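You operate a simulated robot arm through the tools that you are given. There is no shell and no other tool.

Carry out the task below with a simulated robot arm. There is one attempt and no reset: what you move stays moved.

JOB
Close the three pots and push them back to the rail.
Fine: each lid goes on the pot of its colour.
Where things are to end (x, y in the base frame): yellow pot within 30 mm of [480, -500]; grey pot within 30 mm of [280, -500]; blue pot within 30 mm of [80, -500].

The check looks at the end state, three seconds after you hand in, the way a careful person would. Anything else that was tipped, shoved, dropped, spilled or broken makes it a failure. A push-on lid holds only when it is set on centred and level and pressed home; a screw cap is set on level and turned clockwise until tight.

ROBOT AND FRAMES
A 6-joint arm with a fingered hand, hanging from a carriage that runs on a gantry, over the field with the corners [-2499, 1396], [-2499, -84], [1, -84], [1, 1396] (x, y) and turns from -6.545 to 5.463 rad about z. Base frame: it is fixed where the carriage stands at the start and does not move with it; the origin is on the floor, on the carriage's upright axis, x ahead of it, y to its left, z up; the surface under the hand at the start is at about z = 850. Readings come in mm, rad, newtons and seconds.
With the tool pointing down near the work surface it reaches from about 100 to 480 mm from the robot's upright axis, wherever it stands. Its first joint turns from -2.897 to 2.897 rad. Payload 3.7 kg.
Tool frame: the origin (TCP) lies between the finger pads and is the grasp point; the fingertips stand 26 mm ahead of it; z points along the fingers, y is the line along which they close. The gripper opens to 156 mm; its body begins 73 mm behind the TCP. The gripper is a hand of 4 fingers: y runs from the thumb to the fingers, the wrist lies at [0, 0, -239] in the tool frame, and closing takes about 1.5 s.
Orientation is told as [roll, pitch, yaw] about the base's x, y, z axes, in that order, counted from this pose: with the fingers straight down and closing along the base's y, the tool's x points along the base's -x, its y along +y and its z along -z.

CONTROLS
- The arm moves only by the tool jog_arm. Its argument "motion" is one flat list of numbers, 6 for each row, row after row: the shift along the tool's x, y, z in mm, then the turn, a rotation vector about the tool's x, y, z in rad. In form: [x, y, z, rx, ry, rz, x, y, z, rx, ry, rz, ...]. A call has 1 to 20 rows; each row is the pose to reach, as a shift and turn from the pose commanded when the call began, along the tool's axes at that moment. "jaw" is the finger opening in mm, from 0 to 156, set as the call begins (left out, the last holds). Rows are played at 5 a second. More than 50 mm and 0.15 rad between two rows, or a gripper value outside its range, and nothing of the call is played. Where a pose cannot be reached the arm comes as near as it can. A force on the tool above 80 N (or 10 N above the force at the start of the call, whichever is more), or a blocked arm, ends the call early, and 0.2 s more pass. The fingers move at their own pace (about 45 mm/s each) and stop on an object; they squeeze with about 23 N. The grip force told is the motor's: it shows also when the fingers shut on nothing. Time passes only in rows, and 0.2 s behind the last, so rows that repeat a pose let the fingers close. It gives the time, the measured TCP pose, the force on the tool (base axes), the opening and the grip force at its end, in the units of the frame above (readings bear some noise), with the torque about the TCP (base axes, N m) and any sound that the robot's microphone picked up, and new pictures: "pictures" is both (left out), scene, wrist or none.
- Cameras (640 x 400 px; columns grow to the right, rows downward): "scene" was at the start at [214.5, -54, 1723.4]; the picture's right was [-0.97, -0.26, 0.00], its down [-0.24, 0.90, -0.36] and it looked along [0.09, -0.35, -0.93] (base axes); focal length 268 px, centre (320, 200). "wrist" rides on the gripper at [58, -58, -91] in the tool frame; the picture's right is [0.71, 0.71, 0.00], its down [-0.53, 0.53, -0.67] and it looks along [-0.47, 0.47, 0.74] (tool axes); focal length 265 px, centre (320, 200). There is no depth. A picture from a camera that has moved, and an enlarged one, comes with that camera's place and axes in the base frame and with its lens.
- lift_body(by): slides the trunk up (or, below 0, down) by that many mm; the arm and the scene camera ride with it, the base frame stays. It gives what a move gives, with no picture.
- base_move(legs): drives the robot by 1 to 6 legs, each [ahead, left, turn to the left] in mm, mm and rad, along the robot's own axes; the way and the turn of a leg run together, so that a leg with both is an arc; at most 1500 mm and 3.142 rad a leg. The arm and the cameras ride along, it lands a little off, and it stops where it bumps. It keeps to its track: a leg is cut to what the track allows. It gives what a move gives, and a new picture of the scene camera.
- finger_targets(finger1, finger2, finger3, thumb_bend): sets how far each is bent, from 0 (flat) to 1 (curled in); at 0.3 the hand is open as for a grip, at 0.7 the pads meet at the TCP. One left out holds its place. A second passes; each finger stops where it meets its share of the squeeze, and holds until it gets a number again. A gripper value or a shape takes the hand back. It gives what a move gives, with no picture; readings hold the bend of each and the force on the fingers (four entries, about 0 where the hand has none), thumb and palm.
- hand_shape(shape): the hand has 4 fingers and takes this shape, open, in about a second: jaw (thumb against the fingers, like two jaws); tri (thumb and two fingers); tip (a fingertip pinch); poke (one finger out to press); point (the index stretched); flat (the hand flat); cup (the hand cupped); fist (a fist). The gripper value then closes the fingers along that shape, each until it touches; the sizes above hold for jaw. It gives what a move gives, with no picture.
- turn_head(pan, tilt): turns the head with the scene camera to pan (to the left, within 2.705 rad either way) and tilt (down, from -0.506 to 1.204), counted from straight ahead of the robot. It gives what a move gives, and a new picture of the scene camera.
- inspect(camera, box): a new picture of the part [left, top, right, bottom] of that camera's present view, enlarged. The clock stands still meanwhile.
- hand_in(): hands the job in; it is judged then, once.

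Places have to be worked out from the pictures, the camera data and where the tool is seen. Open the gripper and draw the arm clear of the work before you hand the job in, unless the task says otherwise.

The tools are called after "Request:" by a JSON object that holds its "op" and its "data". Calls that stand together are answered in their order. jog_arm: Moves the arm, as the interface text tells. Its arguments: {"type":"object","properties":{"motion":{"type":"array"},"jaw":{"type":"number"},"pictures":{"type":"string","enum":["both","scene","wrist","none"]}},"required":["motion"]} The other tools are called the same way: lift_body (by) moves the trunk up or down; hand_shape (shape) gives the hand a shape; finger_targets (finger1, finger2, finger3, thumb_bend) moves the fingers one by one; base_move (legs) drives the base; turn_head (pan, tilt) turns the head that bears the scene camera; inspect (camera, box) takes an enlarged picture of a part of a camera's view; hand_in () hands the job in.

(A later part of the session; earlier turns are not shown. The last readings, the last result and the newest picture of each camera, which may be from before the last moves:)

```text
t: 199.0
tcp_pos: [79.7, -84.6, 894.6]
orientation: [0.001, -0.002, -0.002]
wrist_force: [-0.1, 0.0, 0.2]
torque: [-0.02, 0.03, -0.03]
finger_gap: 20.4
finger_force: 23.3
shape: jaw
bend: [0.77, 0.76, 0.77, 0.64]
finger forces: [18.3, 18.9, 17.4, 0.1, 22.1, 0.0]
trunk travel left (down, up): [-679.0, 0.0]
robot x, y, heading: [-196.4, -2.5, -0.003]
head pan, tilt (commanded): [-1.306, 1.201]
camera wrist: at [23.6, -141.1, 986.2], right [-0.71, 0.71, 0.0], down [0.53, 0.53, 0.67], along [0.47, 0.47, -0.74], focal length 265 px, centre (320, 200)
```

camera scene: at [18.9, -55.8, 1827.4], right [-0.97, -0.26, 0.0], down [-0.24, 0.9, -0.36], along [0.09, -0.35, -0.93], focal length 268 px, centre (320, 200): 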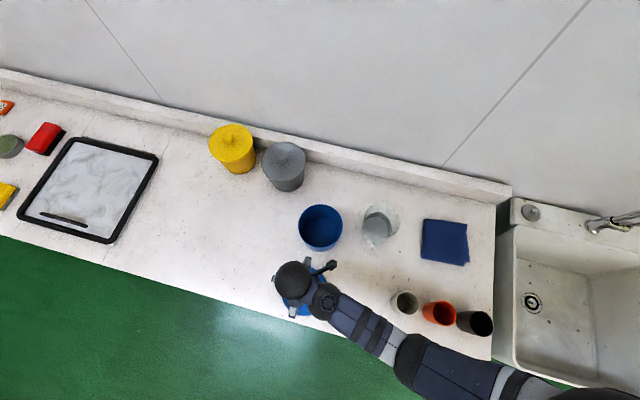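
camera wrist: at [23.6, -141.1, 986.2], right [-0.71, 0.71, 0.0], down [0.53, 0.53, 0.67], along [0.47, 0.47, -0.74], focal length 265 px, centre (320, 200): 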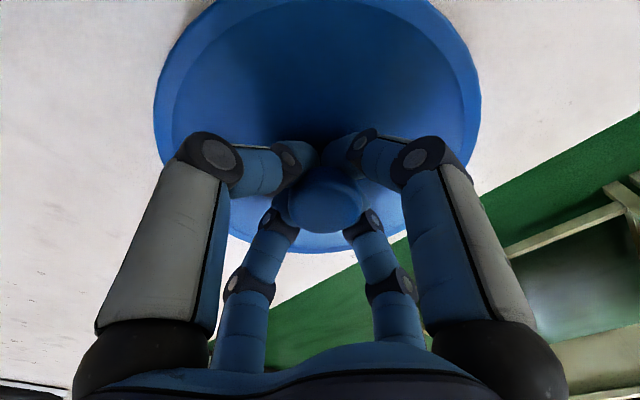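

The same firm grip. Lifting the blue lid straight up to z ≈ 1060.

Request:
{"op": "jog_arm", "data": {"motion": [0, 0, -2, 0, 0, 0, 0, 0, -10, 0, 0, 0, 0, 0, -25, 0, 0, 0, 0, 0, -45, 0, 0, 0, 0, 0, -70, 0, 0, 0, 0, 0, -95, 0, 0, 0, 0, 0, -120, 0, 0, 0, 0, 0, -145, 0, 0, 0, 0, 0, -163, 0, 0, 0, 0, 0, -163, 0, 0, 0], "jaw": 8, "pictures": "wrist"}}

```text
t: 201.2
tcp_pos: [80.8, -84.8, 1057.6]
orientation: [0.0, 0.0, -0.002]
wrist_force: [0.6, 0.3, -1.1]
torque: [0.0, -0.03, 0.02]
finger_gap: 20.5
finger_force: 23.0
shape: jaw
bend: [0.77, 0.76, 0.77, 0.64]
finger forces: [18.9, 19.5, 18.3, 0.1, 24.2, 0.0]
trunk travel left (down, up): [-679.0, 0.0]
robot x, y, heading: [-193.5, -1.8, -0.007]
head pan, tilt (commanded): [-1.306, 1.201]
camera wrist: at [23.7, -142.2, 1148.7], right [-0.71, 0.71, 0.0], down [0.53, 0.53, 0.67], along [0.47, 0.47, -0.74], focal length 265 px, centre (320, 200)
```

wrist: 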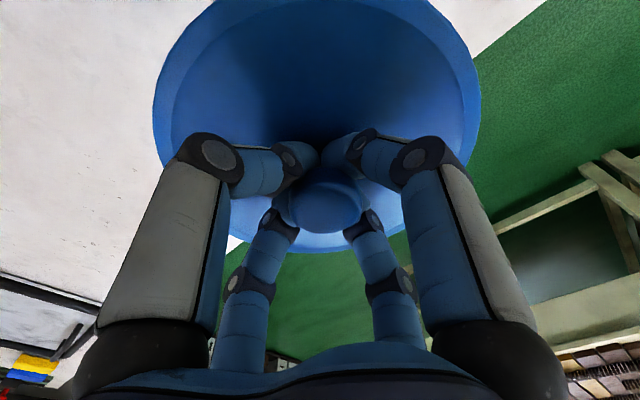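

Level in the hand. Carrying it across to the blue pot.

Request:
{"op": "jog_arm", "data": {"motion": [0.1, -15, 0, 0, 0, 0, 0.3, -40, 0, 0, 0, 0, 0.5, -70, 0, 0, 0, 0, 0.7, -100, 0, 0, 0, 0, 0.9, -130, 0, 0, 0, 0, 1, -160, 0, 0, 0, 0, 1.1, -188, 0, 0, 0, 0, 1.1, -203, 0, 0, 0, 0, 1.1, -206.9, 0, 0, 0, 0, 1.1, -206.9, 0, 0, 0, 0]}}

Request:
{"op": "inspect", "data": {"camera": "scene", "box": [290, 195, 350, 255]}}

```text
t: 203.4
tcp_pos: [79.9, -290.0, 1056.9]
orientation: [0.001, -0.002, -0.001]
wrist_force: [0.4, -0.3, -0.8]
torque: [-0.02, 0.01, 0.0]
finger_gap: 20.5
finger_force: 22.8
shape: jaw
bend: [0.77, 0.76, 0.77, 0.64]
finger forces: [18.7, 19.7, 18.4, 0.1, 24.9, 0.0]
trunk travel left (down, up): [-679.0, 0.0]
robot x, y, heading: [-193.6, 1.1, -0.003]
head pan, tilt (commanded): [-1.306, 1.201]
camera scene: at [18.9, -55.8, 1827.4], right [-0.97, -0.26, 0.0], down [-0.24, 0.9, -0.36], along [0.09, -0.35, -0.93], focal length 268 px, centre (320, 200)
camera wrist: at [22.7, -348.4, 1148.6], right [-0.71, 0.71, 0.0], down [0.53, 0.53, 0.67], along [0.47, 0.47, -0.74], focal length 265 px, centre (320, 200)
```

scene: 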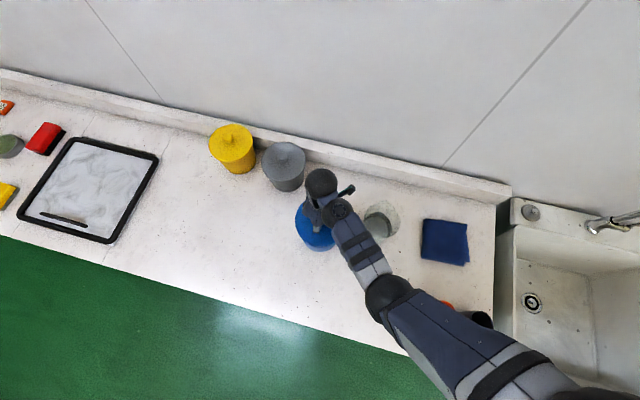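
wrist: 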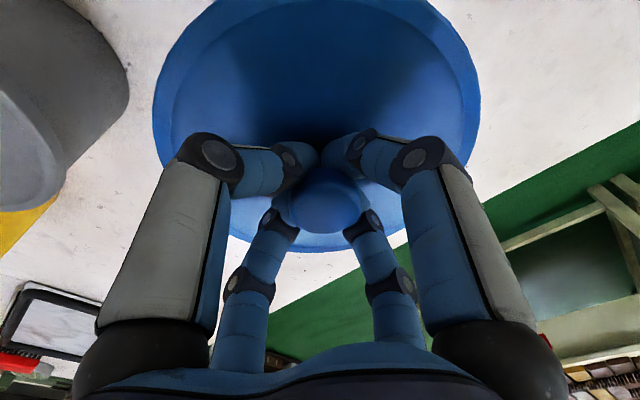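

```text
6.67 times, centred on (320, 225) of scene
camera zoom: at [18.9, -55.8, 1827.4], right [-0.97, -0.26, 0.0], down [-0.24, 0.9, -0.36], along [0.09, -0.35, -0.93], focal length 1786 px, centre (320, 33)
```

zoom: 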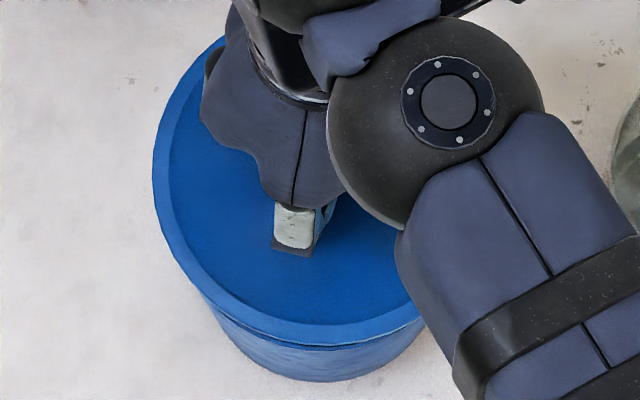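

Over the blue pot within a millimetre of the intended spot. Lowering to just above the rim for a check of the edges.

Request:
{"op": "jog_arm", "data": {"motion": [0, -0.4, 10, 0, 0, 0, 0, -0.6, 20, 0, 0, 0, 0, -0.6, 30, 0, 0, 0, 0, -0.6, 36, 0, 0, 0, 0, -0.6, 36, 0, 0, 0], "pictures": "none"}}

Request:
{"op": "inspect", "data": {"camera": "scene", "box": [295, 200, 345, 250]}}

Request:
{"op": "inspect", "data": {"camera": "scene", "box": [300, 228, 330, 248]}}

```text
t: 204.6
tcp_pos: [78.2, -290.6, 1020.3]
orientation: [0.0, 0.001, -0.002]
wrist_force: [0.0, -0.5, 0.4]
torque: [0.07, -0.05, -0.01]
finger_gap: 20.5
finger_force: 23.0
shape: jaw
bend: [0.77, 0.76, 0.77, 0.64]
finger forces: [19.2, 19.4, 18.8, 0.0, 26.2, 0.1]
trunk travel left (down, up): [-679.0, 0.0]
robot x, y, heading: [-193.9, 0.7, -0.001]
head pan, tilt (commanded): [-1.306, 1.201]
```

```text
8.00 times, centred on (320, 225) of scene
camera zoom: at [18.9, -55.8, 1827.4], right [-0.97, -0.26, 0.0], down [-0.24, 0.9, -0.36], along [0.09, -0.35, -0.93], focal length 2143 px, centre (320, 0)
```

zoom: 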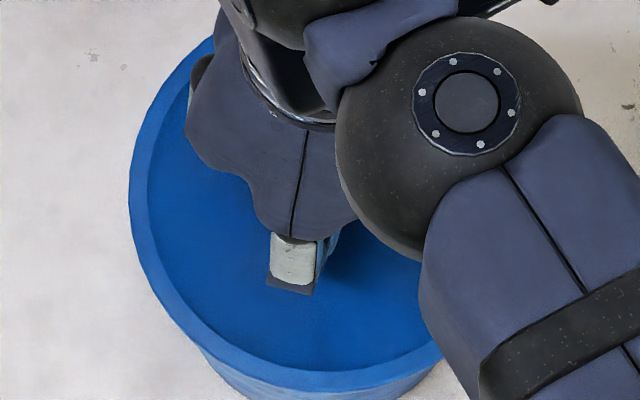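

```text
16.00 times, centred on (315, 238) of scene
camera zoom: at [18.9, -55.8, 1827.4], right [-0.97, -0.26, 0.0], down [-0.24, 0.9, -0.36], along [0.09, -0.35, -0.93], focal length 4287 px, centre (400, -408)
```

zoom: 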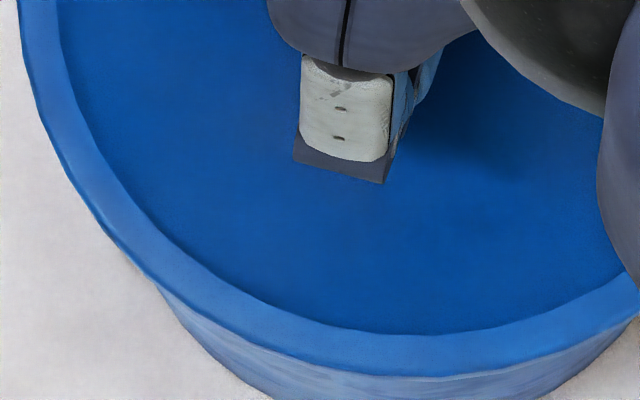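

Nearly concentric; a touch of correction (+0.9, −0.5 mm), then lowering in small steps.

Request:
{"op": "jog_arm", "data": {"motion": [-0.9, -0.5, 1, 0, 0, 0, -0.9, -0.5, 3, 0, 0, 0, -0.9, -0.5, 5, 0, 0, 0, -0.9, -0.5, 6.5, 0, 0, 0, -0.9, -0.5, 6.5, 0, 0, 0], "pictures": "none"}}

Request:
{"op": "jog_arm", "data": {"motion": [0, 0, 1, 0, 0, 0, 0, 0, 2, 0, 0, 0, 0, 0, 2, 0, 0, 0], "pictures": "none"}}

```text
t: 205.8
tcp_pos: [81.0, -290.8, 1014.4]
orientation: [0.001, -0.001, 0.0]
wrist_force: [-0.5, 0.3, 2.8]
torque: [0.25, -0.01, 0.04]
finger_gap: 20.4
finger_force: 23.3
shape: jaw
bend: [0.77, 0.76, 0.77, 0.63]
finger forces: [20.6, 19.6, 19.0, 0.1, 28.5, 0.0]
trunk travel left (down, up): [-679.0, 0.0]
robot x, y, heading: [-196.8, -4.7, -0.001]
head pan, tilt (commanded): [-1.306, 1.201]
```

```text
t: 206.6
tcp_pos: [80.4, -292.3, 1012.9]
orientation: [0.001, -0.002, -0.002]
wrist_force: [-0.6, -0.4, 5.1]
torque: [0.38, 0.02, 0.05]
finger_gap: 20.2
finger_force: 23.0
shape: jaw
bend: [0.77, 0.76, 0.77, 0.63]
finger forces: [20.1, 21.2, 19.0, 0.1, 30.0, 0.1]
trunk travel left (down, up): [-679.0, 0.0]
robot x, y, heading: [-190.9, -3.0, -0.002]
head pan, tilt (commanded): [-1.306, 1.201]
```

Same signature as the other two just before they snapped: light contact, centred in x, on the +y edge. Pressing on in 1 mm steps.

Request:
{"op": "jog_arm", "data": {"motion": [0, 0, 1, 0, 0, 0, 0, 0, 2, 0, 0, 0, 0, 0, 2, 0, 0, 0], "pictures": "none"}}

Request:
{"op": "jog_arm", "data": {"motion": [0, 0, 1, 0, 0, 0, 0, 0, 2, 0, 0, 0, 0, 0, 2, 0, 0, 0], "pictures": "none"}}

```text
t: 207.4
tcp_pos: [81.1, -292.0, 1010.2]
orientation: [-0.001, -0.001, -0.001]
wrist_force: [-0.5, -1.1, 6.2]
torque: [0.49, 0.05, -0.03]
finger_gap: 20.1
finger_force: 23.2
shape: jaw
bend: [0.77, 0.76, 0.77, 0.63]
finger forces: [20.3, 24.4, 19.1, 0.1, 32.6, 0.0]
trunk travel left (down, up): [-679.0, 0.0]
robot x, y, heading: [-195.6, -3.0, -0.003]
head pan, tilt (commanded): [-1.306, 1.201]
```

```text
t: 208.2
tcp_pos: [80.5, -292.3, 1009.1]
orientation: [0.001, -0.001, -0.001]
wrist_force: [-3.1, 2.8, 23.4]
torque: [0.51, 0.19, 0.02]
finger_gap: 20.4
finger_force: 22.8
shape: jaw
bend: [0.77, 0.77, 0.77, 0.62]
finger forces: [23.2, 32.4, 19.4, 0.0, 37.3, 0.1]
trunk travel left (down, up): [-679.0, 0.0]
robot x, y, heading: [-196.1, -1.7, -0.003]
head pan, tilt (commanded): [-1.306, 1.201]
heard: snap
```

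Snap on the blue lid too. Pressing harder to seat it fully.

Request:
{"op": "jog_arm", "data": {"motion": [0, 0, 1, 0, 0, 0, 0, 0, 2, 0, 0, 0, 0, 0, 3, 0, 0, 0, 0, 0, 3, 0, 0, 0], "pictures": "none"}}

Request:
{"op": "jog_arm", "data": {"motion": [0, 0, -2, 0, 0, 0, 0, 0, -4.5, 0, 0, 0, 0, 0, -4.5, 0, 0, 0], "pictures": "none"}}

```text
t: 209.2
tcp_pos: [82.1, -293.1, 1007.6]
orientation: [-0.003, -0.003, -0.002]
wrist_force: [-13.4, 7.8, 63.0]
torque: [0.6, 0.49, -0.12]
finger_gap: 22.7
finger_force: 23.0
shape: jaw
bend: [0.78, 0.78, 0.77, 0.62]
finger forces: [38.9, 42.1, 29.5, 0.1, 36.7, 0.1]
trunk travel left (down, up): [-679.0, 0.0]
robot x, y, heading: [-190.8, -2.2, 0.003]
head pan, tilt (commanded): [-1.306, 1.201]
```

```text
t: 210.0
tcp_pos: [80.2, -292.0, 1009.3]
orientation: [0.001, -0.001, -0.002]
wrist_force: [1.7, -1.9, 6.8]
torque: [0.3, -0.07, 0.01]
finger_gap: 21.3
finger_force: 23.2
shape: jaw
bend: [0.77, 0.77, 0.77, 0.62]
finger forces: [22.9, 22.5, 19.7, 0.0, 32.6, 0.0]
trunk travel left (down, up): [-679.0, 0.0]
robot x, y, heading: [-196.0, -1.6, -0.002]
head pan, tilt (commanded): [-1.306, 1.201]
```

The blue lid is seated. I'll release and rise clear.

Request:
{"op": "jog_arm", "data": {"motion": [0, 0, 0, 0, 0, 0, 0, 0, -2, 0, 0, 0, 0, 0, -5, 0, 0, 0, 0, 0, -9, 0, 0, 0, 0, 0, -11, 0, 0, 0, 0, 0, -11, 0, 0, 0], "jaw": 80, "pictures": "none"}}

Request:
{"op": "jog_arm", "data": {"motion": [0, 0, -10, 0, 0, 0, 0, 0, -22, 0, 0, 0, 0, 0, -34, 0, 0, 0, 0, 0, -42, 0, 0, 0, 0, 0, -42, 0, 0, 0]}}

Request:
{"op": "inspect", "data": {"camera": "scene", "box": [280, 180, 370, 260]}}

```text
t: 211.4
tcp_pos: [81.3, -290.0, 1021.1]
orientation: [0.001, 0.0, -0.002]
wrist_force: [-0.9, -0.2, 0.1]
torque: [-0.02, 0.02, -0.01]
finger_gap: 79.4
finger_force: 0.0
shape: jaw
bend: [0.36, 0.36, 0.36, 0.7]
finger forces: [0.0, 0.0, 0.0, 0.1, 0.0, 0.0]
trunk travel left (down, up): [-679.0, 0.0]
robot x, y, heading: [-193.6, -2.9, -0.007]
head pan, tilt (commanded): [-1.306, 1.201]
```

```text
t: 212.6
tcp_pos: [79.8, -290.9, 1062.4]
orientation: [0.001, 0.0, -0.001]
wrist_force: [0.1, 0.2, -0.4]
torque: [0.02, -0.01, 0.0]
finger_gap: 79.5
finger_force: 0.1
shape: jaw
bend: [0.36, 0.36, 0.36, 0.7]
finger forces: [0.0, 0.0, 0.0, 0.0, 0.0, 0.1]
trunk travel left (down, up): [-679.0, 0.0]
robot x, y, heading: [-194.9, -3.6, 0.001]
head pan, tilt (commanded): [-1.306, 1.201]
camera scene: at [18.9, -55.8, 1827.4], right [-0.97, -0.26, 0.0], down [-0.24, 0.9, -0.36], along [0.09, -0.35, -0.93], focal length 268 px, centre (320, 200)
camera wrist: at [22.5, -348.5, 1154.1], right [-0.71, 0.71, 0.0], down [0.53, 0.53, 0.67], along [0.47, 0.47, -0.74], focal length 265 px, centre (320, 200)
```

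scene: 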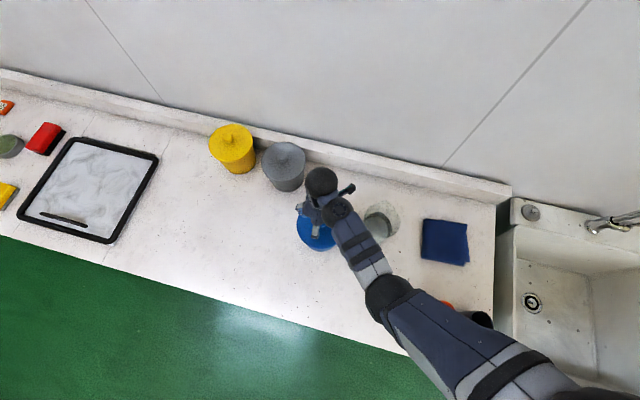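
wrist: 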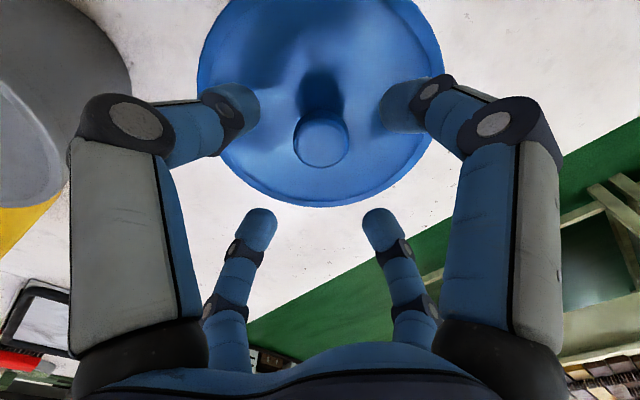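

```text
5.00 times, centred on (325, 220) of scene
camera zoom: at [18.9, -55.8, 1827.4], right [-0.97, -0.26, 0.0], down [-0.24, 0.9, -0.36], along [0.09, -0.35, -0.93], focal length 1340 px, centre (295, 100)
```

zoom: 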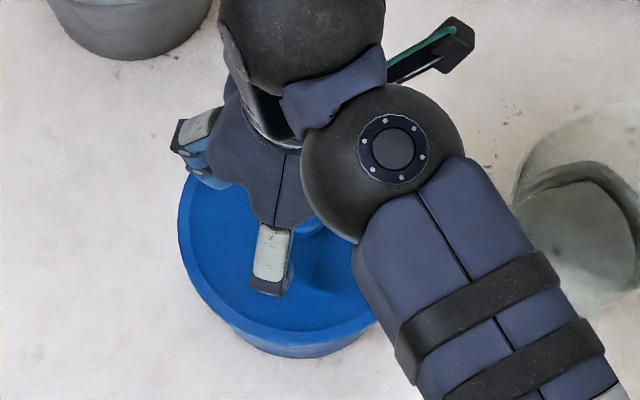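

The blue lid sits flat. I'll now drive the carriage to about (−70, −82), so that the whole slide to the rail stays well within the arm's reach.

Request:
{"op": "base_move", "data": {"legs": [[125, -80, 0]]}}

```text
t: 214.0
tcp_pos: [203.0, -369.3, 1062.0]
orientation: [0.0, -0.001, -0.002]
wrist_force: [0.6, -0.4, -0.1]
torque: [0.01, -0.01, -0.02]
finger_gap: 79.7
finger_force: 0.0
shape: jaw
bend: [0.36, 0.36, 0.36, 0.7]
finger forces: [0.0, 0.1, 0.1, 0.0, 0.0, 0.0]
trunk travel left (down, up): [-679.0, 0.0]
robot x, y, heading: [-72.5, -84.8, -0.002]
head pan, tilt (commanded): [-1.306, 1.201]
camera scene: at [142.0, -134.7, 1827.4], right [-0.97, -0.26, 0.0], down [-0.24, 0.9, -0.36], along [0.09, -0.35, -0.93], focal length 268 px, centre (320, 200)
```

scene: 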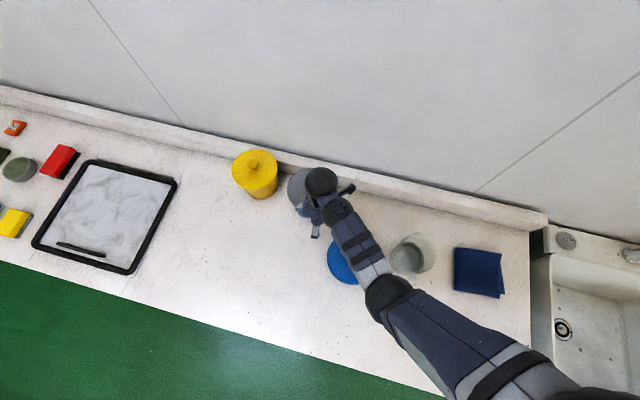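

The carriage is at about (−72, −81). Moving the hand back over the blue knob.

Request:
{"op": "jog_arm", "data": {"motion": [6, 4, 0, 0, 0, 0, 18, 11.5, 0, 0, 0, 0, 32, 20.5, 0, 0, 0, 0, 47, 30, 0, 0, 0, 0, 62, 39.7, 0, 0, 0, 0, 77, 49.3, 0, 0, 0, 0, 92, 59, 0, 0, 0, 0, 106, 68, 0, 0, 0, 0, 117, 75, 0, 0, 0, 0, 122.9, 78.7, 0, 0, 0, 0, 122.9, 78.7, 0, 0, 0, 0]}}

Request:
{"op": "inspect", "data": {"camera": "wrist", "box": [180, 0, 460, 240]}}

```text
t: 216.4
tcp_pos: [79.2, -290.1, 1062.5]
orientation: [0.0, -0.001, -0.003]
wrist_force: [0.5, -0.6, -0.5]
torque: [-0.01, -0.01, -0.01]
finger_gap: 80.0
finger_force: 0.0
shape: jaw
bend: [0.36, 0.36, 0.36, 0.7]
finger forces: [0.0, 0.1, 0.0, 0.0, 0.0, 0.0]
trunk travel left (down, up): [-679.0, 0.0]
robot x, y, heading: [-73.3, -79.6, -0.002]
head pan, tilt (commanded): [-1.306, 1.201]
camera scene: at [142.0, -134.7, 1827.4], right [-0.97, -0.26, 0.0], down [-0.24, 0.9, -0.36], along [0.09, -0.35, -0.93], focal length 268 px, centre (320, 200)
camera wrist: at [22.6, -348.6, 1154.2], right [-0.71, 0.71, 0.0], down [0.53, 0.52, 0.67], along [0.47, 0.47, -0.74], focal length 265 px, centre (320, 200)
```

scene: 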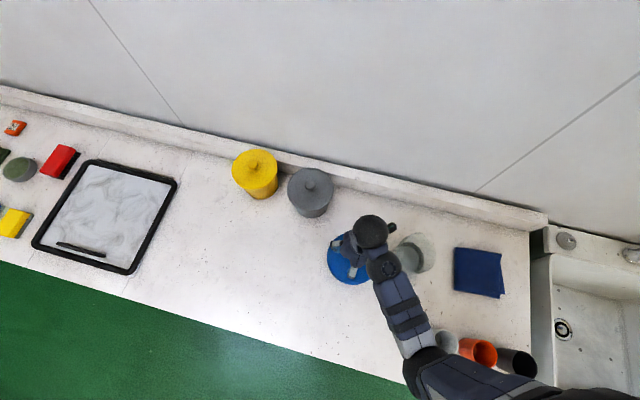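
wrist: 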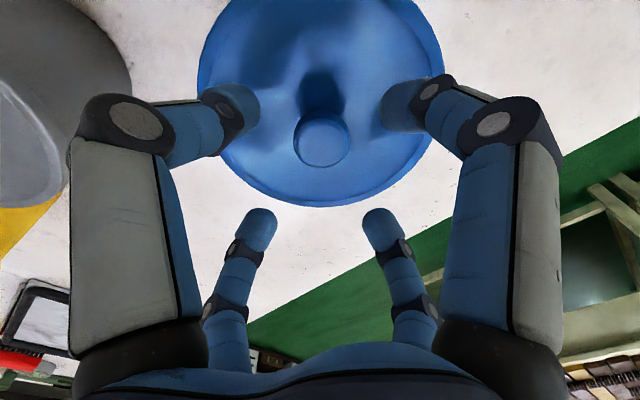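

```text
1.67 times, centred on (320, 120) of wrist
camera zoom: at [22.6, -348.6, 1154.2], right [-0.71, 0.71, 0.0], down [0.53, 0.52, 0.67], along [0.47, 0.47, -0.74], focal length 442 px, centre (320, 333)
```

zoom: 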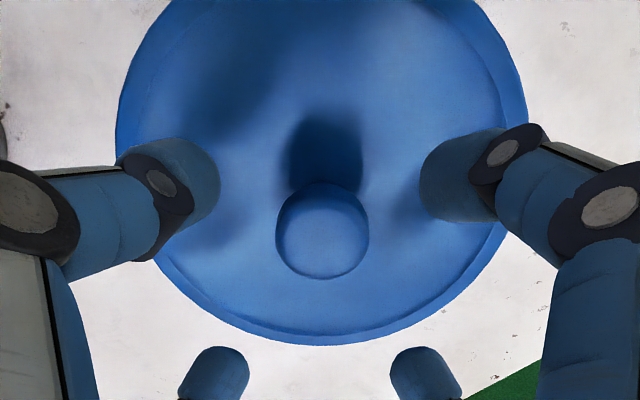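

Exactly centred. Descending to z 1021 with the fingers around the knob, then closing.

Request:
{"op": "jog_arm", "data": {"motion": [0, 0, 12, 0, 0, 0, 0, 0, 24, 0, 0, 0, 0, 0, 35, 0, 0, 0, 0, 0, 41.5, 0, 0, 0, 0, 0, 41.5, 0, 0, 0], "jaw": 70, "pictures": "wrist"}}

Request:
{"op": "jog_arm", "data": {"motion": [0, 0, 0, 0, 0, 0, 0, 0, 0, 0, 0, 0, 0, 0, 1, 0, 0, 0, 0, 0, 3, 0, 0, 0, 0, 0, 5, 0, 0, 0, 0, 0, 5, 0, 0, 0, 0, 0, 5, 0, 0, 0, 0, 0, 5, 0, 0, 0], "jaw": 8, "pictures": "wrist"}}

```text
t: 217.6
tcp_pos: [79.8, -288.9, 1020.5]
orientation: [0.001, -0.002, -0.001]
wrist_force: [1.2, 0.0, -0.4]
torque: [0.04, 0.02, 0.02]
finger_gap: 70.3
finger_force: 0.0
shape: jaw
bend: [0.39, 0.39, 0.39, 0.7]
finger forces: [0.0, 0.1, 0.0, 0.0, 0.0, 0.1]
trunk travel left (down, up): [-679.0, 0.0]
robot x, y, heading: [-72.0, -78.7, -0.003]
head pan, tilt (commanded): [-1.306, 1.201]
camera wrist: at [23.2, -347.5, 1112.5], right [-0.71, 0.71, 0.0], down [0.53, 0.52, 0.67], along [0.47, 0.47, -0.74], focal length 265 px, centre (320, 200)
```

wrist: 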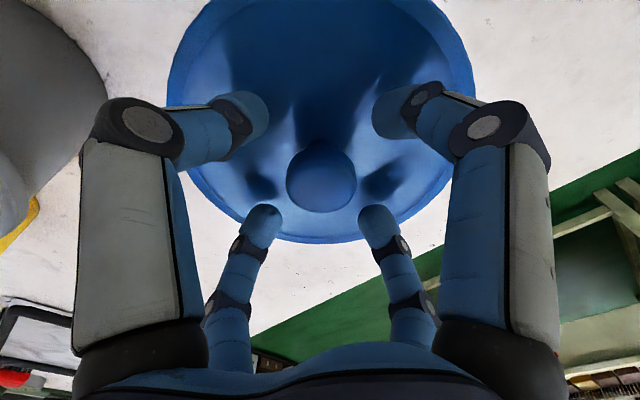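

```text
t: 219.4
tcp_pos: [80.1, -290.6, 1016.6]
orientation: [-0.001, -0.001, 0.0]
wrist_force: [-0.7, -0.3, -3.2]
torque: [0.05, -0.03, -0.02]
finger_gap: 22.0
finger_force: 23.2
shape: jaw
bend: [0.78, 0.76, 0.76, 0.64]
finger forces: [18.0, 18.5, 16.8, 0.0, 22.8, 0.0]
trunk travel left (down, up): [-679.0, 0.0]
robot x, y, heading: [-73.2, -80.3, 0.0]
head pan, tilt (commanded): [-1.306, 1.201]
camera wrist: at [22.9, -348.0, 1107.8], right [-0.71, 0.71, 0.0], down [0.53, 0.52, 0.67], along [0.47, 0.47, -0.74], focal length 265 px, centre (320, 200)
```

wrist: 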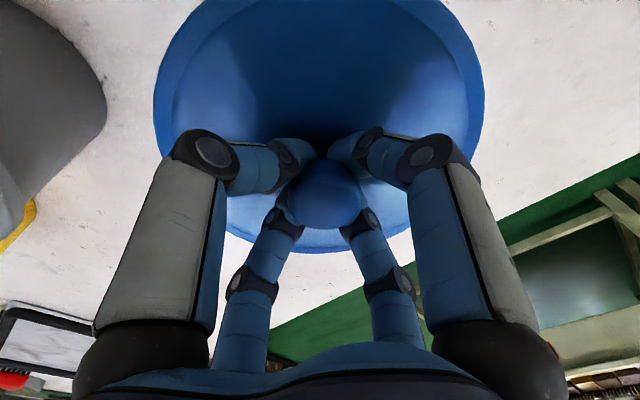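

Gripped. Sliding the blue pot the first 100 mm toward the rail.

Request:
{"op": "jog_arm", "data": {"motion": [0, -4, 0, 0, 0, 0, 0, -11, 0, 0, 0, 0, 0, -20, 0, 0, 0, 0, 0, -30, 0, 0, 0, 0, 0, -40, 0, 0, 0, 0, 0, -50, 0, 0, 0, 0, 0, -60, 0, 0, 0, 0, 0, -70, 0, 0, 0, 0, 0, -80, 0, 0, 0, 0, 0, -89, 0, 0, 0, 0, 0, -96, 0, 0, 0, 0, 0, -100, 0, 0, 0, 0, 0, -100, 0, 0, 0, 0]}}

```text
t: 222.2
tcp_pos: [79.5, -391.0, 1015.2]
orientation: [-0.001, 0.0, -0.004]
wrist_force: [0.4, -0.2, -3.0]
torque: [-0.01, 0.01, 0.03]
finger_gap: 21.8
finger_force: 22.8
shape: jaw
bend: [0.78, 0.76, 0.76, 0.64]
finger forces: [18.3, 18.6, 16.8, 0.0, 23.7, 0.1]
trunk travel left (down, up): [-679.0, 0.0]
robot x, y, heading: [-74.4, -79.9, -0.003]
head pan, tilt (commanded): [-1.306, 1.201]
camera scene: at [142.0, -134.7, 1827.3], right [-0.97, -0.26, 0.0], down [-0.24, 0.9, -0.36], along [0.09, -0.35, -0.93], focal length 268 px, centre (320, 200)
camera wrist: at [22.3, -448.5, 1107.2], right [-0.71, 0.71, 0.0], down [0.53, 0.52, 0.67], along [0.47, 0.47, -0.74], focal length 265 px, centre (320, 200)
```

scene: 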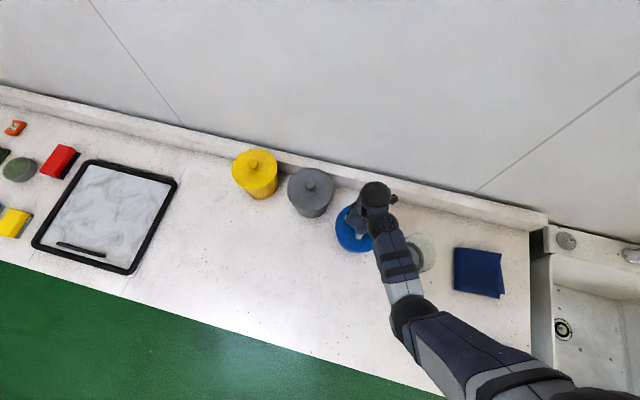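
wrist: 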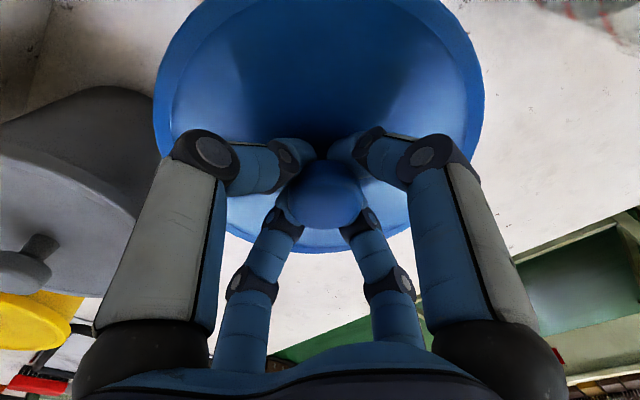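

Smooth. Continuing the remaining ~103 mm to y ≈ −494.

Request:
{"op": "jog_arm", "data": {"motion": [0, -4, 0, 0, 0, 0, 0, -11, 0, 0, 0, 0, 0, -20, 0, 0, 0, 0, 0, -30, 0, 0, 0, 0, 0, -40, 0, 0, 0, 0, 0, -50, 0, 0, 0, 0, 0, -60, 0, 0, 0, 0, 0, -70, 0, 0, 0, 0, 0, -80, 0, 0, 0, 0, 0, -90, 0, 0, 0, 0, 0, -98, 0, 0, 0, 0, 0, -103, 0, 0, 0, 0, 0, -103, 0, 0, 0, 0]}}

```text
t: 225.0
tcp_pos: [79.6, -493.8, 1015.1]
orientation: [0.002, 0.001, -0.001]
wrist_force: [-0.5, 0.3, -2.4]
torque: [0.01, -0.03, 0.0]
finger_gap: 22.0
finger_force: 23.3
shape: jaw
bend: [0.78, 0.76, 0.76, 0.63]
finger forces: [18.4, 18.8, 17.1, 0.0, 25.1, 0.1]
trunk travel left (down, up): [-679.0, 0.0]
robot x, y, heading: [-72.4, -79.9, -0.003]
head pan, tilt (commanded): [-1.306, 1.201]
camera scene: at [142.0, -134.7, 1827.3], right [-0.97, -0.26, 0.0], down [-0.24, 0.9, -0.36], along [0.09, -0.35, -0.93], focal length 268 px, centre (320, 200)
camera wrist: at [21.8, -550.9, 1106.5], right [-0.71, 0.71, 0.0], down [0.53, 0.52, 0.67], along [0.47, 0.47, -0.74], focal length 265 px, centre (320, 200)
```

scene: 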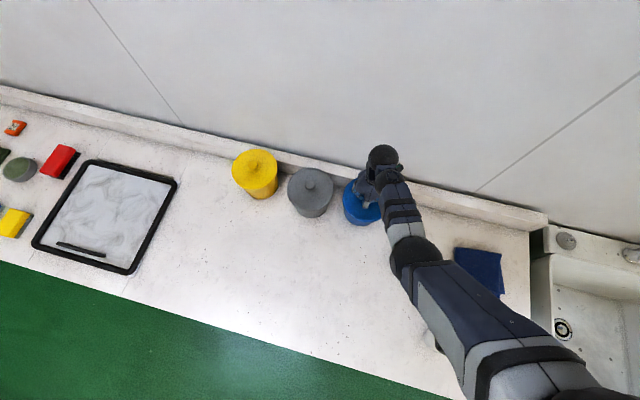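
wrist: 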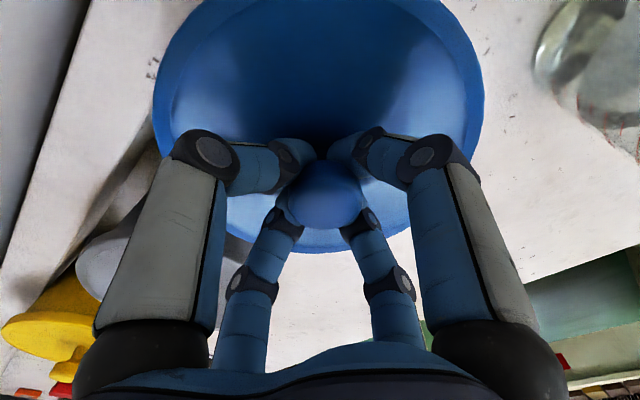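

Blue is at (79.5, −494). Setting it down fully, then opening and rising.

Request:
{"op": "jog_arm", "data": {"motion": [0, 0, 1, 0, 0, 0, 0, 0, 2, 0, 0, 0, 0, 0, 3, 0, 0, 0, 0, 0, 3, 0, 0, 0], "pictures": "none"}}

Request:
{"op": "jog_arm", "data": {"motion": [0, 0, 0, 0, 0, 0, 0, 0, -2, 0, 0, 0, 0, 0, -5, 0, 0, 0, 0, 0, -8, 0, 0, 0, 0, 0, -8, 0, 0, 0, 0, 0, -8, 0, 0, 0], "jaw": 80, "pictures": "none"}}

Request:
{"op": "jog_arm", "data": {"motion": [0, 0, -5, 0, 0, 0, 0, 0, -12, 0, 0, 0, 0, 0, -20, 0, 0, 0, 0, 0, -20, 0, 0, 0], "pictures": "wrist"}}

```text
t: 226.0
tcp_pos: [80.0, -495.0, 1013.0]
orientation: [-0.001, -0.003, -0.001]
wrist_force: [0.4, -3.3, 3.9]
torque: [-0.01, 0.03, 0.0]
finger_gap: 21.8
finger_force: 23.1
shape: jaw
bend: [0.78, 0.76, 0.76, 0.63]
finger forces: [18.9, 18.9, 17.5, 0.1, 30.7, 0.0]
trunk travel left (down, up): [-679.0, 0.0]
robot x, y, heading: [-73.0, -84.1, -0.005]
head pan, tilt (commanded): [-1.306, 1.201]
```

```text
t: 227.4
tcp_pos: [79.6, -493.3, 1021.5]
orientation: [0.0, -0.002, -0.003]
wrist_force: [0.0, 0.8, -0.4]
torque: [-0.03, 0.01, 0.01]
finger_gap: 79.7
finger_force: 0.1
shape: jaw
bend: [0.36, 0.36, 0.36, 0.7]
finger forces: [0.1, 0.0, 0.1, 0.1, 0.0, 0.1]
trunk travel left (down, up): [-679.0, 0.0]
robot x, y, heading: [-69.3, -80.7, 0.003]
head pan, tilt (commanded): [-1.306, 1.201]
```

```text
t: 228.4
tcp_pos: [80.2, -493.6, 1040.8]
orientation: [0.001, 0.002, -0.001]
wrist_force: [0.3, 0.3, -0.1]
torque: [0.01, 0.0, 0.0]
finger_gap: 79.6
finger_force: 0.1
shape: jaw
bend: [0.36, 0.36, 0.36, 0.7]
finger forces: [0.0, 0.1, 0.0, 0.0, 0.0, 0.0]
trunk travel left (down, up): [-679.0, 0.0]
robot x, y, heading: [-74.2, -78.8, 0.002]
head pan, tilt (commanded): [-1.306, 1.201]
camera wrist: at [23.1, -552.1, 1132.3], right [-0.71, 0.71, 0.0], down [0.53, 0.52, 0.67], along [0.47, 0.47, -0.74], focal length 265 px, centre (320, 200)
```

wrist: 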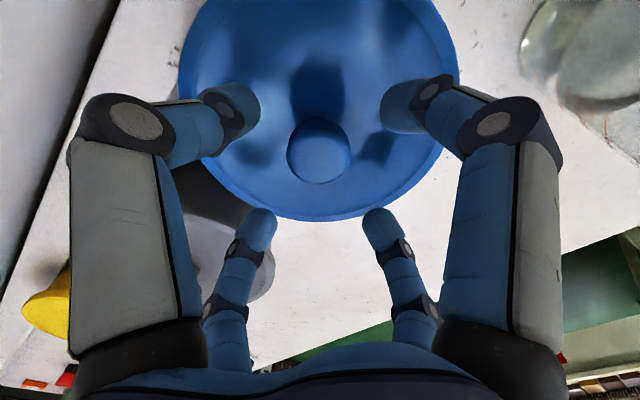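

Released and rising cleanly. Up another 25 mm, then drawing the hand back toward +y over free table.

Request:
{"op": "jog_arm", "data": {"motion": [0, 0, -8, 0, 0, 0, 0, 0, -16, 0, 0, 0, 0, 0, -24, 0, 0, 0, 0, 0, -24, 0, 0, 0], "pictures": "none"}}

Request:
{"op": "jog_arm", "data": {"motion": [0, 10, 0, 0, 0, 0, 0, 30, 0, 0, 0, 0, 0, 60, 0, 0, 0, 0, -3, 95, 0, 0, 0, 0, -8, 130, 0, 0, 0, 0, -14, 165, 0, 0, 0, 0, -20, 200, 0, 0, 0, 0, -26, 230, 0, 0, 0, 0, -30, 255, 0, 0, 0, 0, -30, 255, 0, 0, 0, 0]}}

```text
t: 229.4
tcp_pos: [80.1, -493.5, 1066.4]
orientation: [0.0, 0.001, -0.001]
wrist_force: [-0.2, 0.1, 0.2]
torque: [-0.01, 0.02, 0.02]
finger_gap: 79.5
finger_force: 0.0
shape: jaw
bend: [0.36, 0.36, 0.36, 0.7]
finger forces: [0.0, 0.1, 0.0, 0.0, 0.1, 0.0]
trunk travel left (down, up): [-679.0, 0.0]
robot x, y, heading: [-76.3, -79.0, 0.002]
head pan, tilt (commanded): [-1.306, 1.201]
```

```text
t: 231.6
tcp_pos: [110.3, -240.7, 1066.0]
orientation: [0.0, -0.001, -0.003]
wrist_force: [-0.5, -0.6, -0.6]
torque: [-0.02, -0.02, -0.01]
finger_gap: 79.6
finger_force: 0.0
shape: jaw
bend: [0.36, 0.36, 0.36, 0.7]
finger forces: [0.0, 0.0, 0.1, 0.0, 0.0, 0.1]
trunk travel left (down, up): [-679.0, 0.0]
robot x, y, heading: [-72.0, -78.1, -0.003]
head pan, tilt (commanded): [-1.306, 1.201]
camera scene: at [142.0, -134.7, 1827.4], right [-0.97, -0.26, 0.0], down [-0.24, 0.9, -0.36], along [0.09, -0.35, -0.93], focal length 268 px, centre (320, 200)
camera wrist: at [53.5, -297.8, 1157.7], right [-0.71, 0.71, 0.0], down [0.53, 0.52, 0.67], along [0.47, 0.47, -0.74], focal length 265 px, centre (320, 200)
```

scene: 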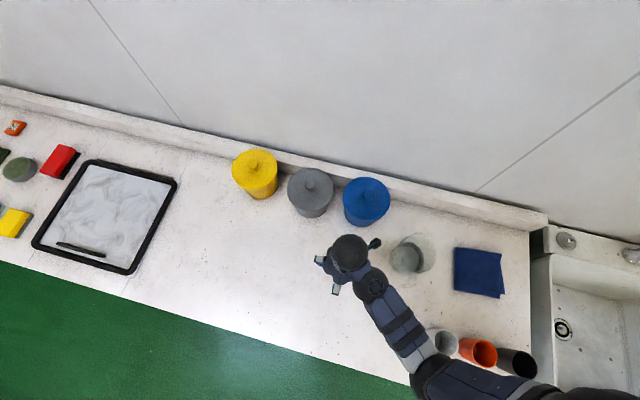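
wrist: 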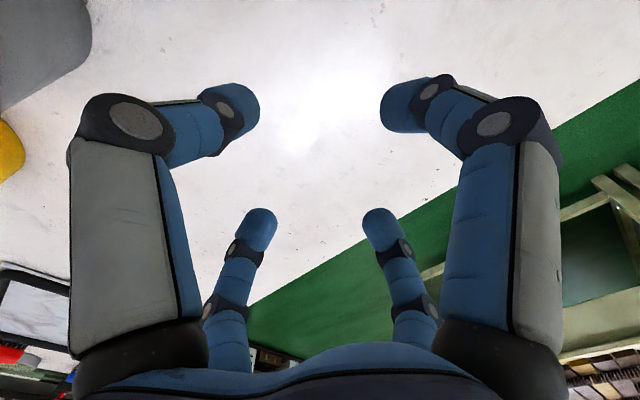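

All three pots are lidded at the rail. I'll inspect each closely to verify position and that every lid is level and home.

Request:
{"op": "inspect", "data": {"camera": "scene", "box": [220, 135, 290, 205]}}

Request:
{"op": "inspect", "data": {"camera": "scene", "box": [275, 155, 345, 225]}}

Request:
{"op": "inspect", "data": {"camera": "scene", "box": [330, 160, 400, 230]}}

Request:
{"op": "inspect", "data": {"camera": "scene", "box": [380, 200, 560, 390]}}

```text
5.71 times, centred on (255, 170) of scene
camera zoom: at [142.0, -134.7, 1827.4], right [-0.97, -0.26, 0.0], down [-0.24, 0.9, -0.36], along [0.09, -0.35, -0.93], focal length 1531 px, centre (691, 371)
```

zoom: 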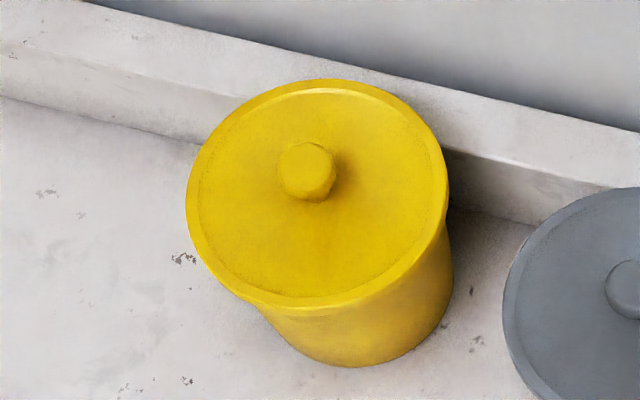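

```text
5.71 times, centred on (310, 190) of scene
camera zoom: at [142.0, -134.7, 1827.4], right [-0.97, -0.26, 0.0], down [-0.24, 0.9, -0.36], along [0.09, -0.35, -0.93], focal length 1531 px, centre (377, 257)
```

zoom: 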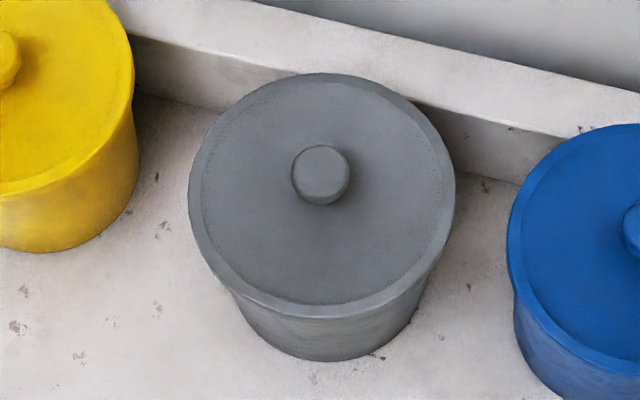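

```text
5.71 times, centred on (365, 195) of scene
camera zoom: at [142.0, -134.7, 1827.4], right [-0.97, -0.26, 0.0], down [-0.24, 0.9, -0.36], along [0.09, -0.35, -0.93], focal length 1531 px, centre (63, 229)
```

zoom: 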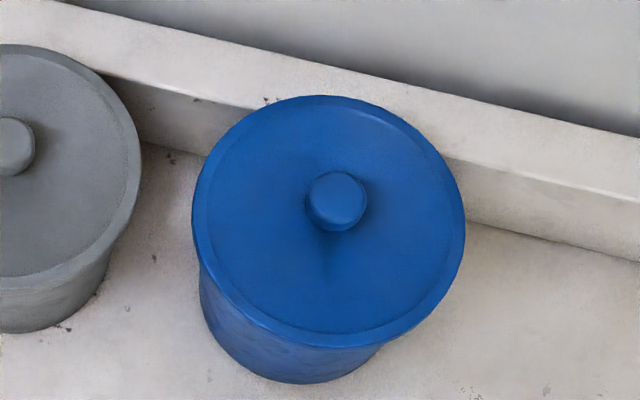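

```text
2.11 times, centred on (470, 295) of scene
camera zoom: at [142.0, -134.7, 1827.4], right [-0.97, -0.26, 0.0], down [-0.24, 0.9, -0.36], along [0.09, -0.35, -0.93], focal length 564 px, centre (4, 0)
```

zoom: 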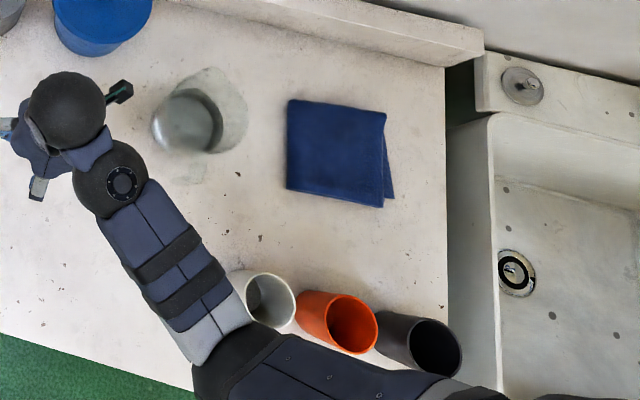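

Positions compute to roughly yellow (485, −511), grey (271, −487), blue (80, −492). The yellow one went through the most handling, so I'll compare the lid–pot seam on yellow and blue at high zoom.

Request:
{"op": "inspect", "data": {"camera": "scene", "box": [228, 170, 278, 205]}}

Request:
{"op": "inspect", "data": {"camera": "scene", "box": [338, 195, 388, 230]}}

Request:
{"op": "inspect", "data": {"camera": "scene", "box": [285, 185, 335, 220]}}

```text
11.43 times, centred on (253, 188) of scene
camera zoom: at [142.0, -134.7, 1827.4], right [-0.97, -0.26, 0.0], down [-0.24, 0.9, -0.36], along [0.09, -0.35, -0.93], focal length 3062 px, centre (1086, 343)
```

zoom: 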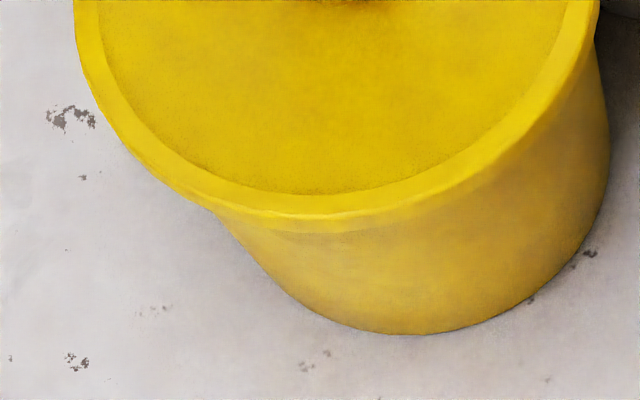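

```text
11.43 times, centred on (363, 212) of scene
camera zoom: at [142.0, -134.7, 1827.4], right [-0.97, -0.26, 0.0], down [-0.24, 0.9, -0.36], along [0.09, -0.35, -0.93], focal length 3062 px, centre (-171, 57)
```

zoom: 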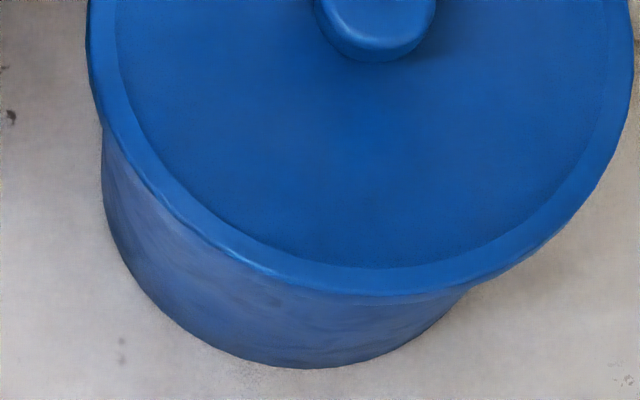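

```text
11.43 times, centred on (310, 202) of scene
camera zoom: at [142.0, -134.7, 1827.4], right [-0.97, -0.26, 0.0], down [-0.24, 0.9, -0.36], along [0.09, -0.35, -0.93], focal length 3062 px, centre (434, 171)
```

zoom: 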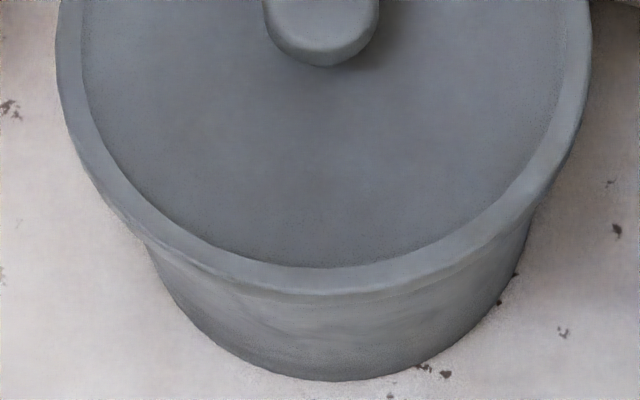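

Yellow's seam matches the others, so it is upright and seated. The blue reading differs slightly from where I released it, so I'll re-measure it at higher zoom.

Request:
{"op": "inspect", "data": {"camera": "scene", "box": [336, 170, 396, 230]}}

Request:
{"op": "inspect", "data": {"camera": "scene", "box": [280, 162, 340, 222]}}

Request:
{"op": "inspect", "data": {"camera": "scene", "box": [220, 130, 420, 230]}}

```text
6.67 times, centred on (366, 200) of scene
camera zoom: at [142.0, -134.7, 1827.4], right [-0.97, -0.26, 0.0], down [-0.24, 0.9, -0.36], along [0.09, -0.35, -0.93], focal length 1786 px, centre (13, 200)
```

zoom: 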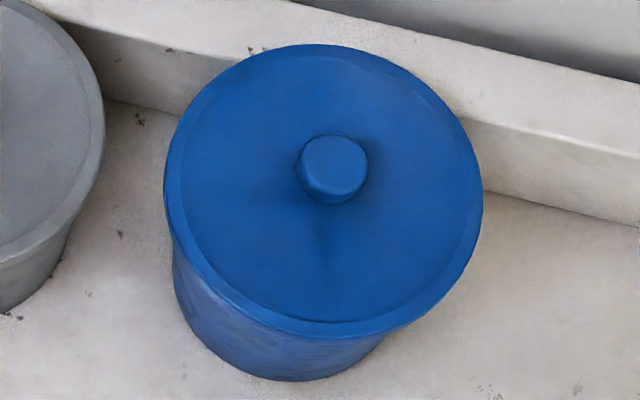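

```text
6.67 times, centred on (310, 192) of scene
camera zoom: at [142.0, -134.7, 1827.4], right [-0.97, -0.26, 0.0], down [-0.24, 0.9, -0.36], along [0.09, -0.35, -0.93], focal length 1786 px, centre (387, 253)
```

zoom: 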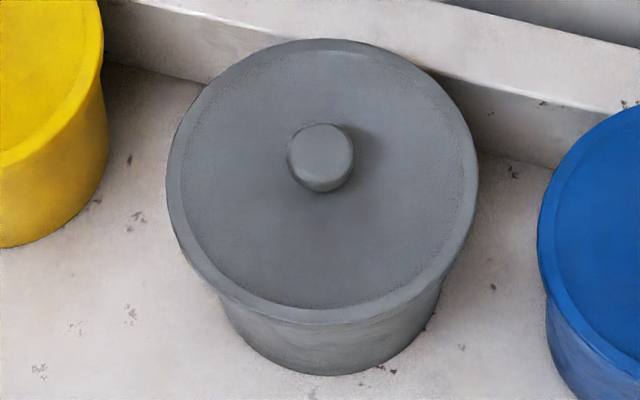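

```text
3.20 times, centred on (320, 180) of scene
camera zoom: at [142.0, -134.7, 1827.4], right [-0.97, -0.26, 0.0], down [-0.24, 0.9, -0.36], along [0.09, -0.35, -0.93], focal length 857 px, centre (320, 264)
```

zoom: 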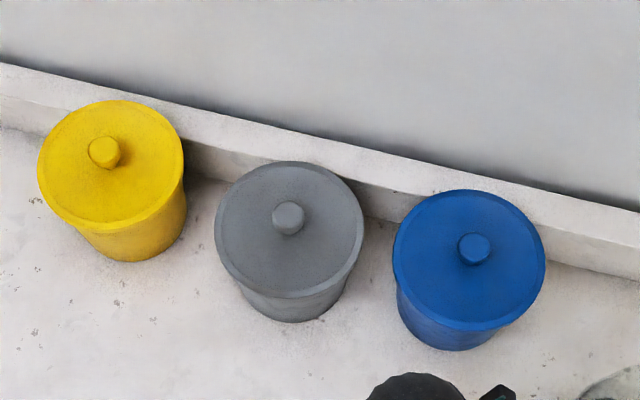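

All three lids are on and level; measured positions are yellow ≈ (486, −511), grey ≈ (272, −487), blue ≈ (78, −500), each well within 30 mm, and the beaker, cups, cloth and tray are untouched. I'll open the hand and back the carriage away from the table.

Request:
{"op": "jog_arm", "data": {"motion": [0, 0, 0, 0, 0, 0, 0, 0, 0, 0, 0, 0, 0, 0, 0, 0, 0, 0, 0, 0, 0, 0, 0, 0], "jaw": 130, "pictures": "none"}}

Request:
{"op": "base_move", "data": {"legs": [[0, 300, 0]]}}

Request:
{"op": "inspect", "data": {"camera": "scene", "box": [120, 60, 520, 310]}}

```text
t: 232.6
tcp_pos: [111.0, -240.0, 1065.2]
orientation: [0.0, -0.001, -0.002]
wrist_force: [0.0, -0.2, -0.5]
torque: [0.0, -0.04, -0.02]
finger_gap: 129.9
finger_force: 0.0
shape: jaw
bend: [0.26, 0.26, 0.26, 0.44]
finger forces: [0.0, 0.0, 0.1, 0.1, 0.1, 0.0]
trunk travel left (down, up): [-679.0, 0.0]
robot x, y, heading: [-74.0, -80.7, -0.002]
head pan, tilt (commanded): [-1.306, 1.201]
```

```text
t: 234.6
tcp_pos: [111.7, 60.5, 1066.4]
orientation: [0.0, -0.002, -0.008]
wrist_force: [0.1, -0.6, -0.5]
torque: [0.01, 0.01, 0.04]
finger_gap: 129.7
finger_force: 0.1
shape: jaw
bend: [0.26, 0.26, 0.26, 0.44]
finger forces: [0.1, 0.1, 0.0, 0.0, 0.0, 0.0]
trunk travel left (down, up): [-679.0, 0.0]
robot x, y, heading: [-71.5, 223.7, -0.007]
head pan, tilt (commanded): [-1.306, 1.201]
camera scene: at [143.2, 165.6, 1827.4], right [-0.97, -0.25, 0.0], down [-0.24, 0.9, -0.36], along [0.09, -0.35, -0.93], focal length 268 px, centre (320, 200)
```

scene: 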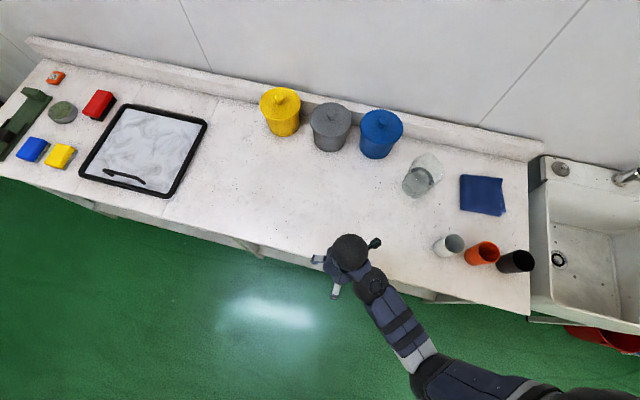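

```text
1.60 times, centred on (320, 185) of scene
camera zoom: at [143.2, 165.6, 1827.4], right [-0.97, -0.25, 0.0], down [-0.24, 0.9, -0.36], along [0.09, -0.35, -0.93], focal length 429 px, centre (320, 224)
```

zoom: 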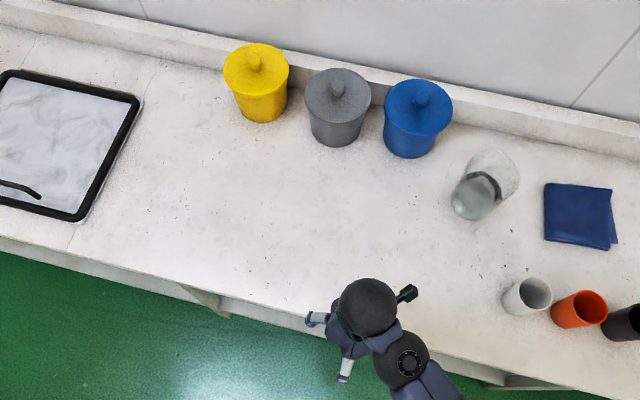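

From here the view is more oblique, which is good for a last look at the lid seams side by side.

Request:
{"op": "inspect", "data": {"camera": "scene", "box": [250, 75, 330, 145]}}

Request:
{"op": "inspect", "data": {"camera": "scene", "box": [300, 95, 420, 165]}}

```text
5.71 times, centred on (290, 110) of scene
camera zoom: at [143.2, 165.6, 1827.4], right [-0.97, -0.25, 0.0], down [-0.24, 0.9, -0.36], along [0.09, -0.35, -0.93], focal length 1531 px, centre (491, 714)
```

zoom: 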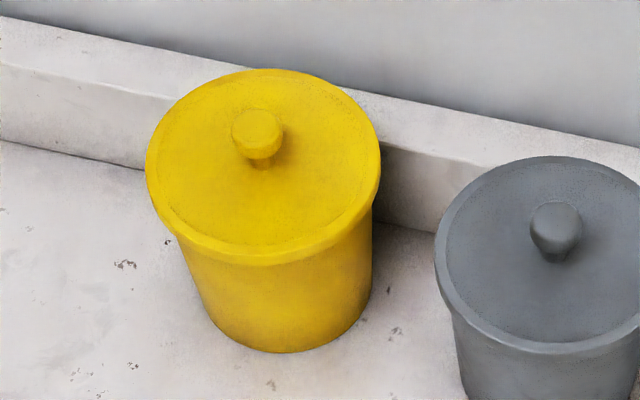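

```text
5.33 times, centred on (360, 130) of scene
camera zoom: at [143.2, 165.6, 1827.4], right [-0.97, -0.25, 0.0], down [-0.24, 0.9, -0.36], along [0.09, -0.35, -0.93], focal length 1429 px, centre (107, 573)
```

zoom: 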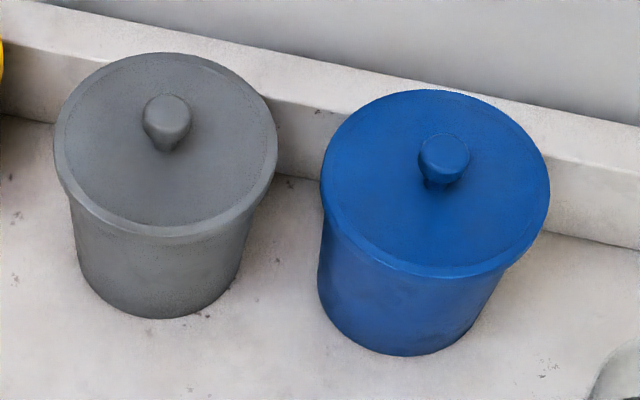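

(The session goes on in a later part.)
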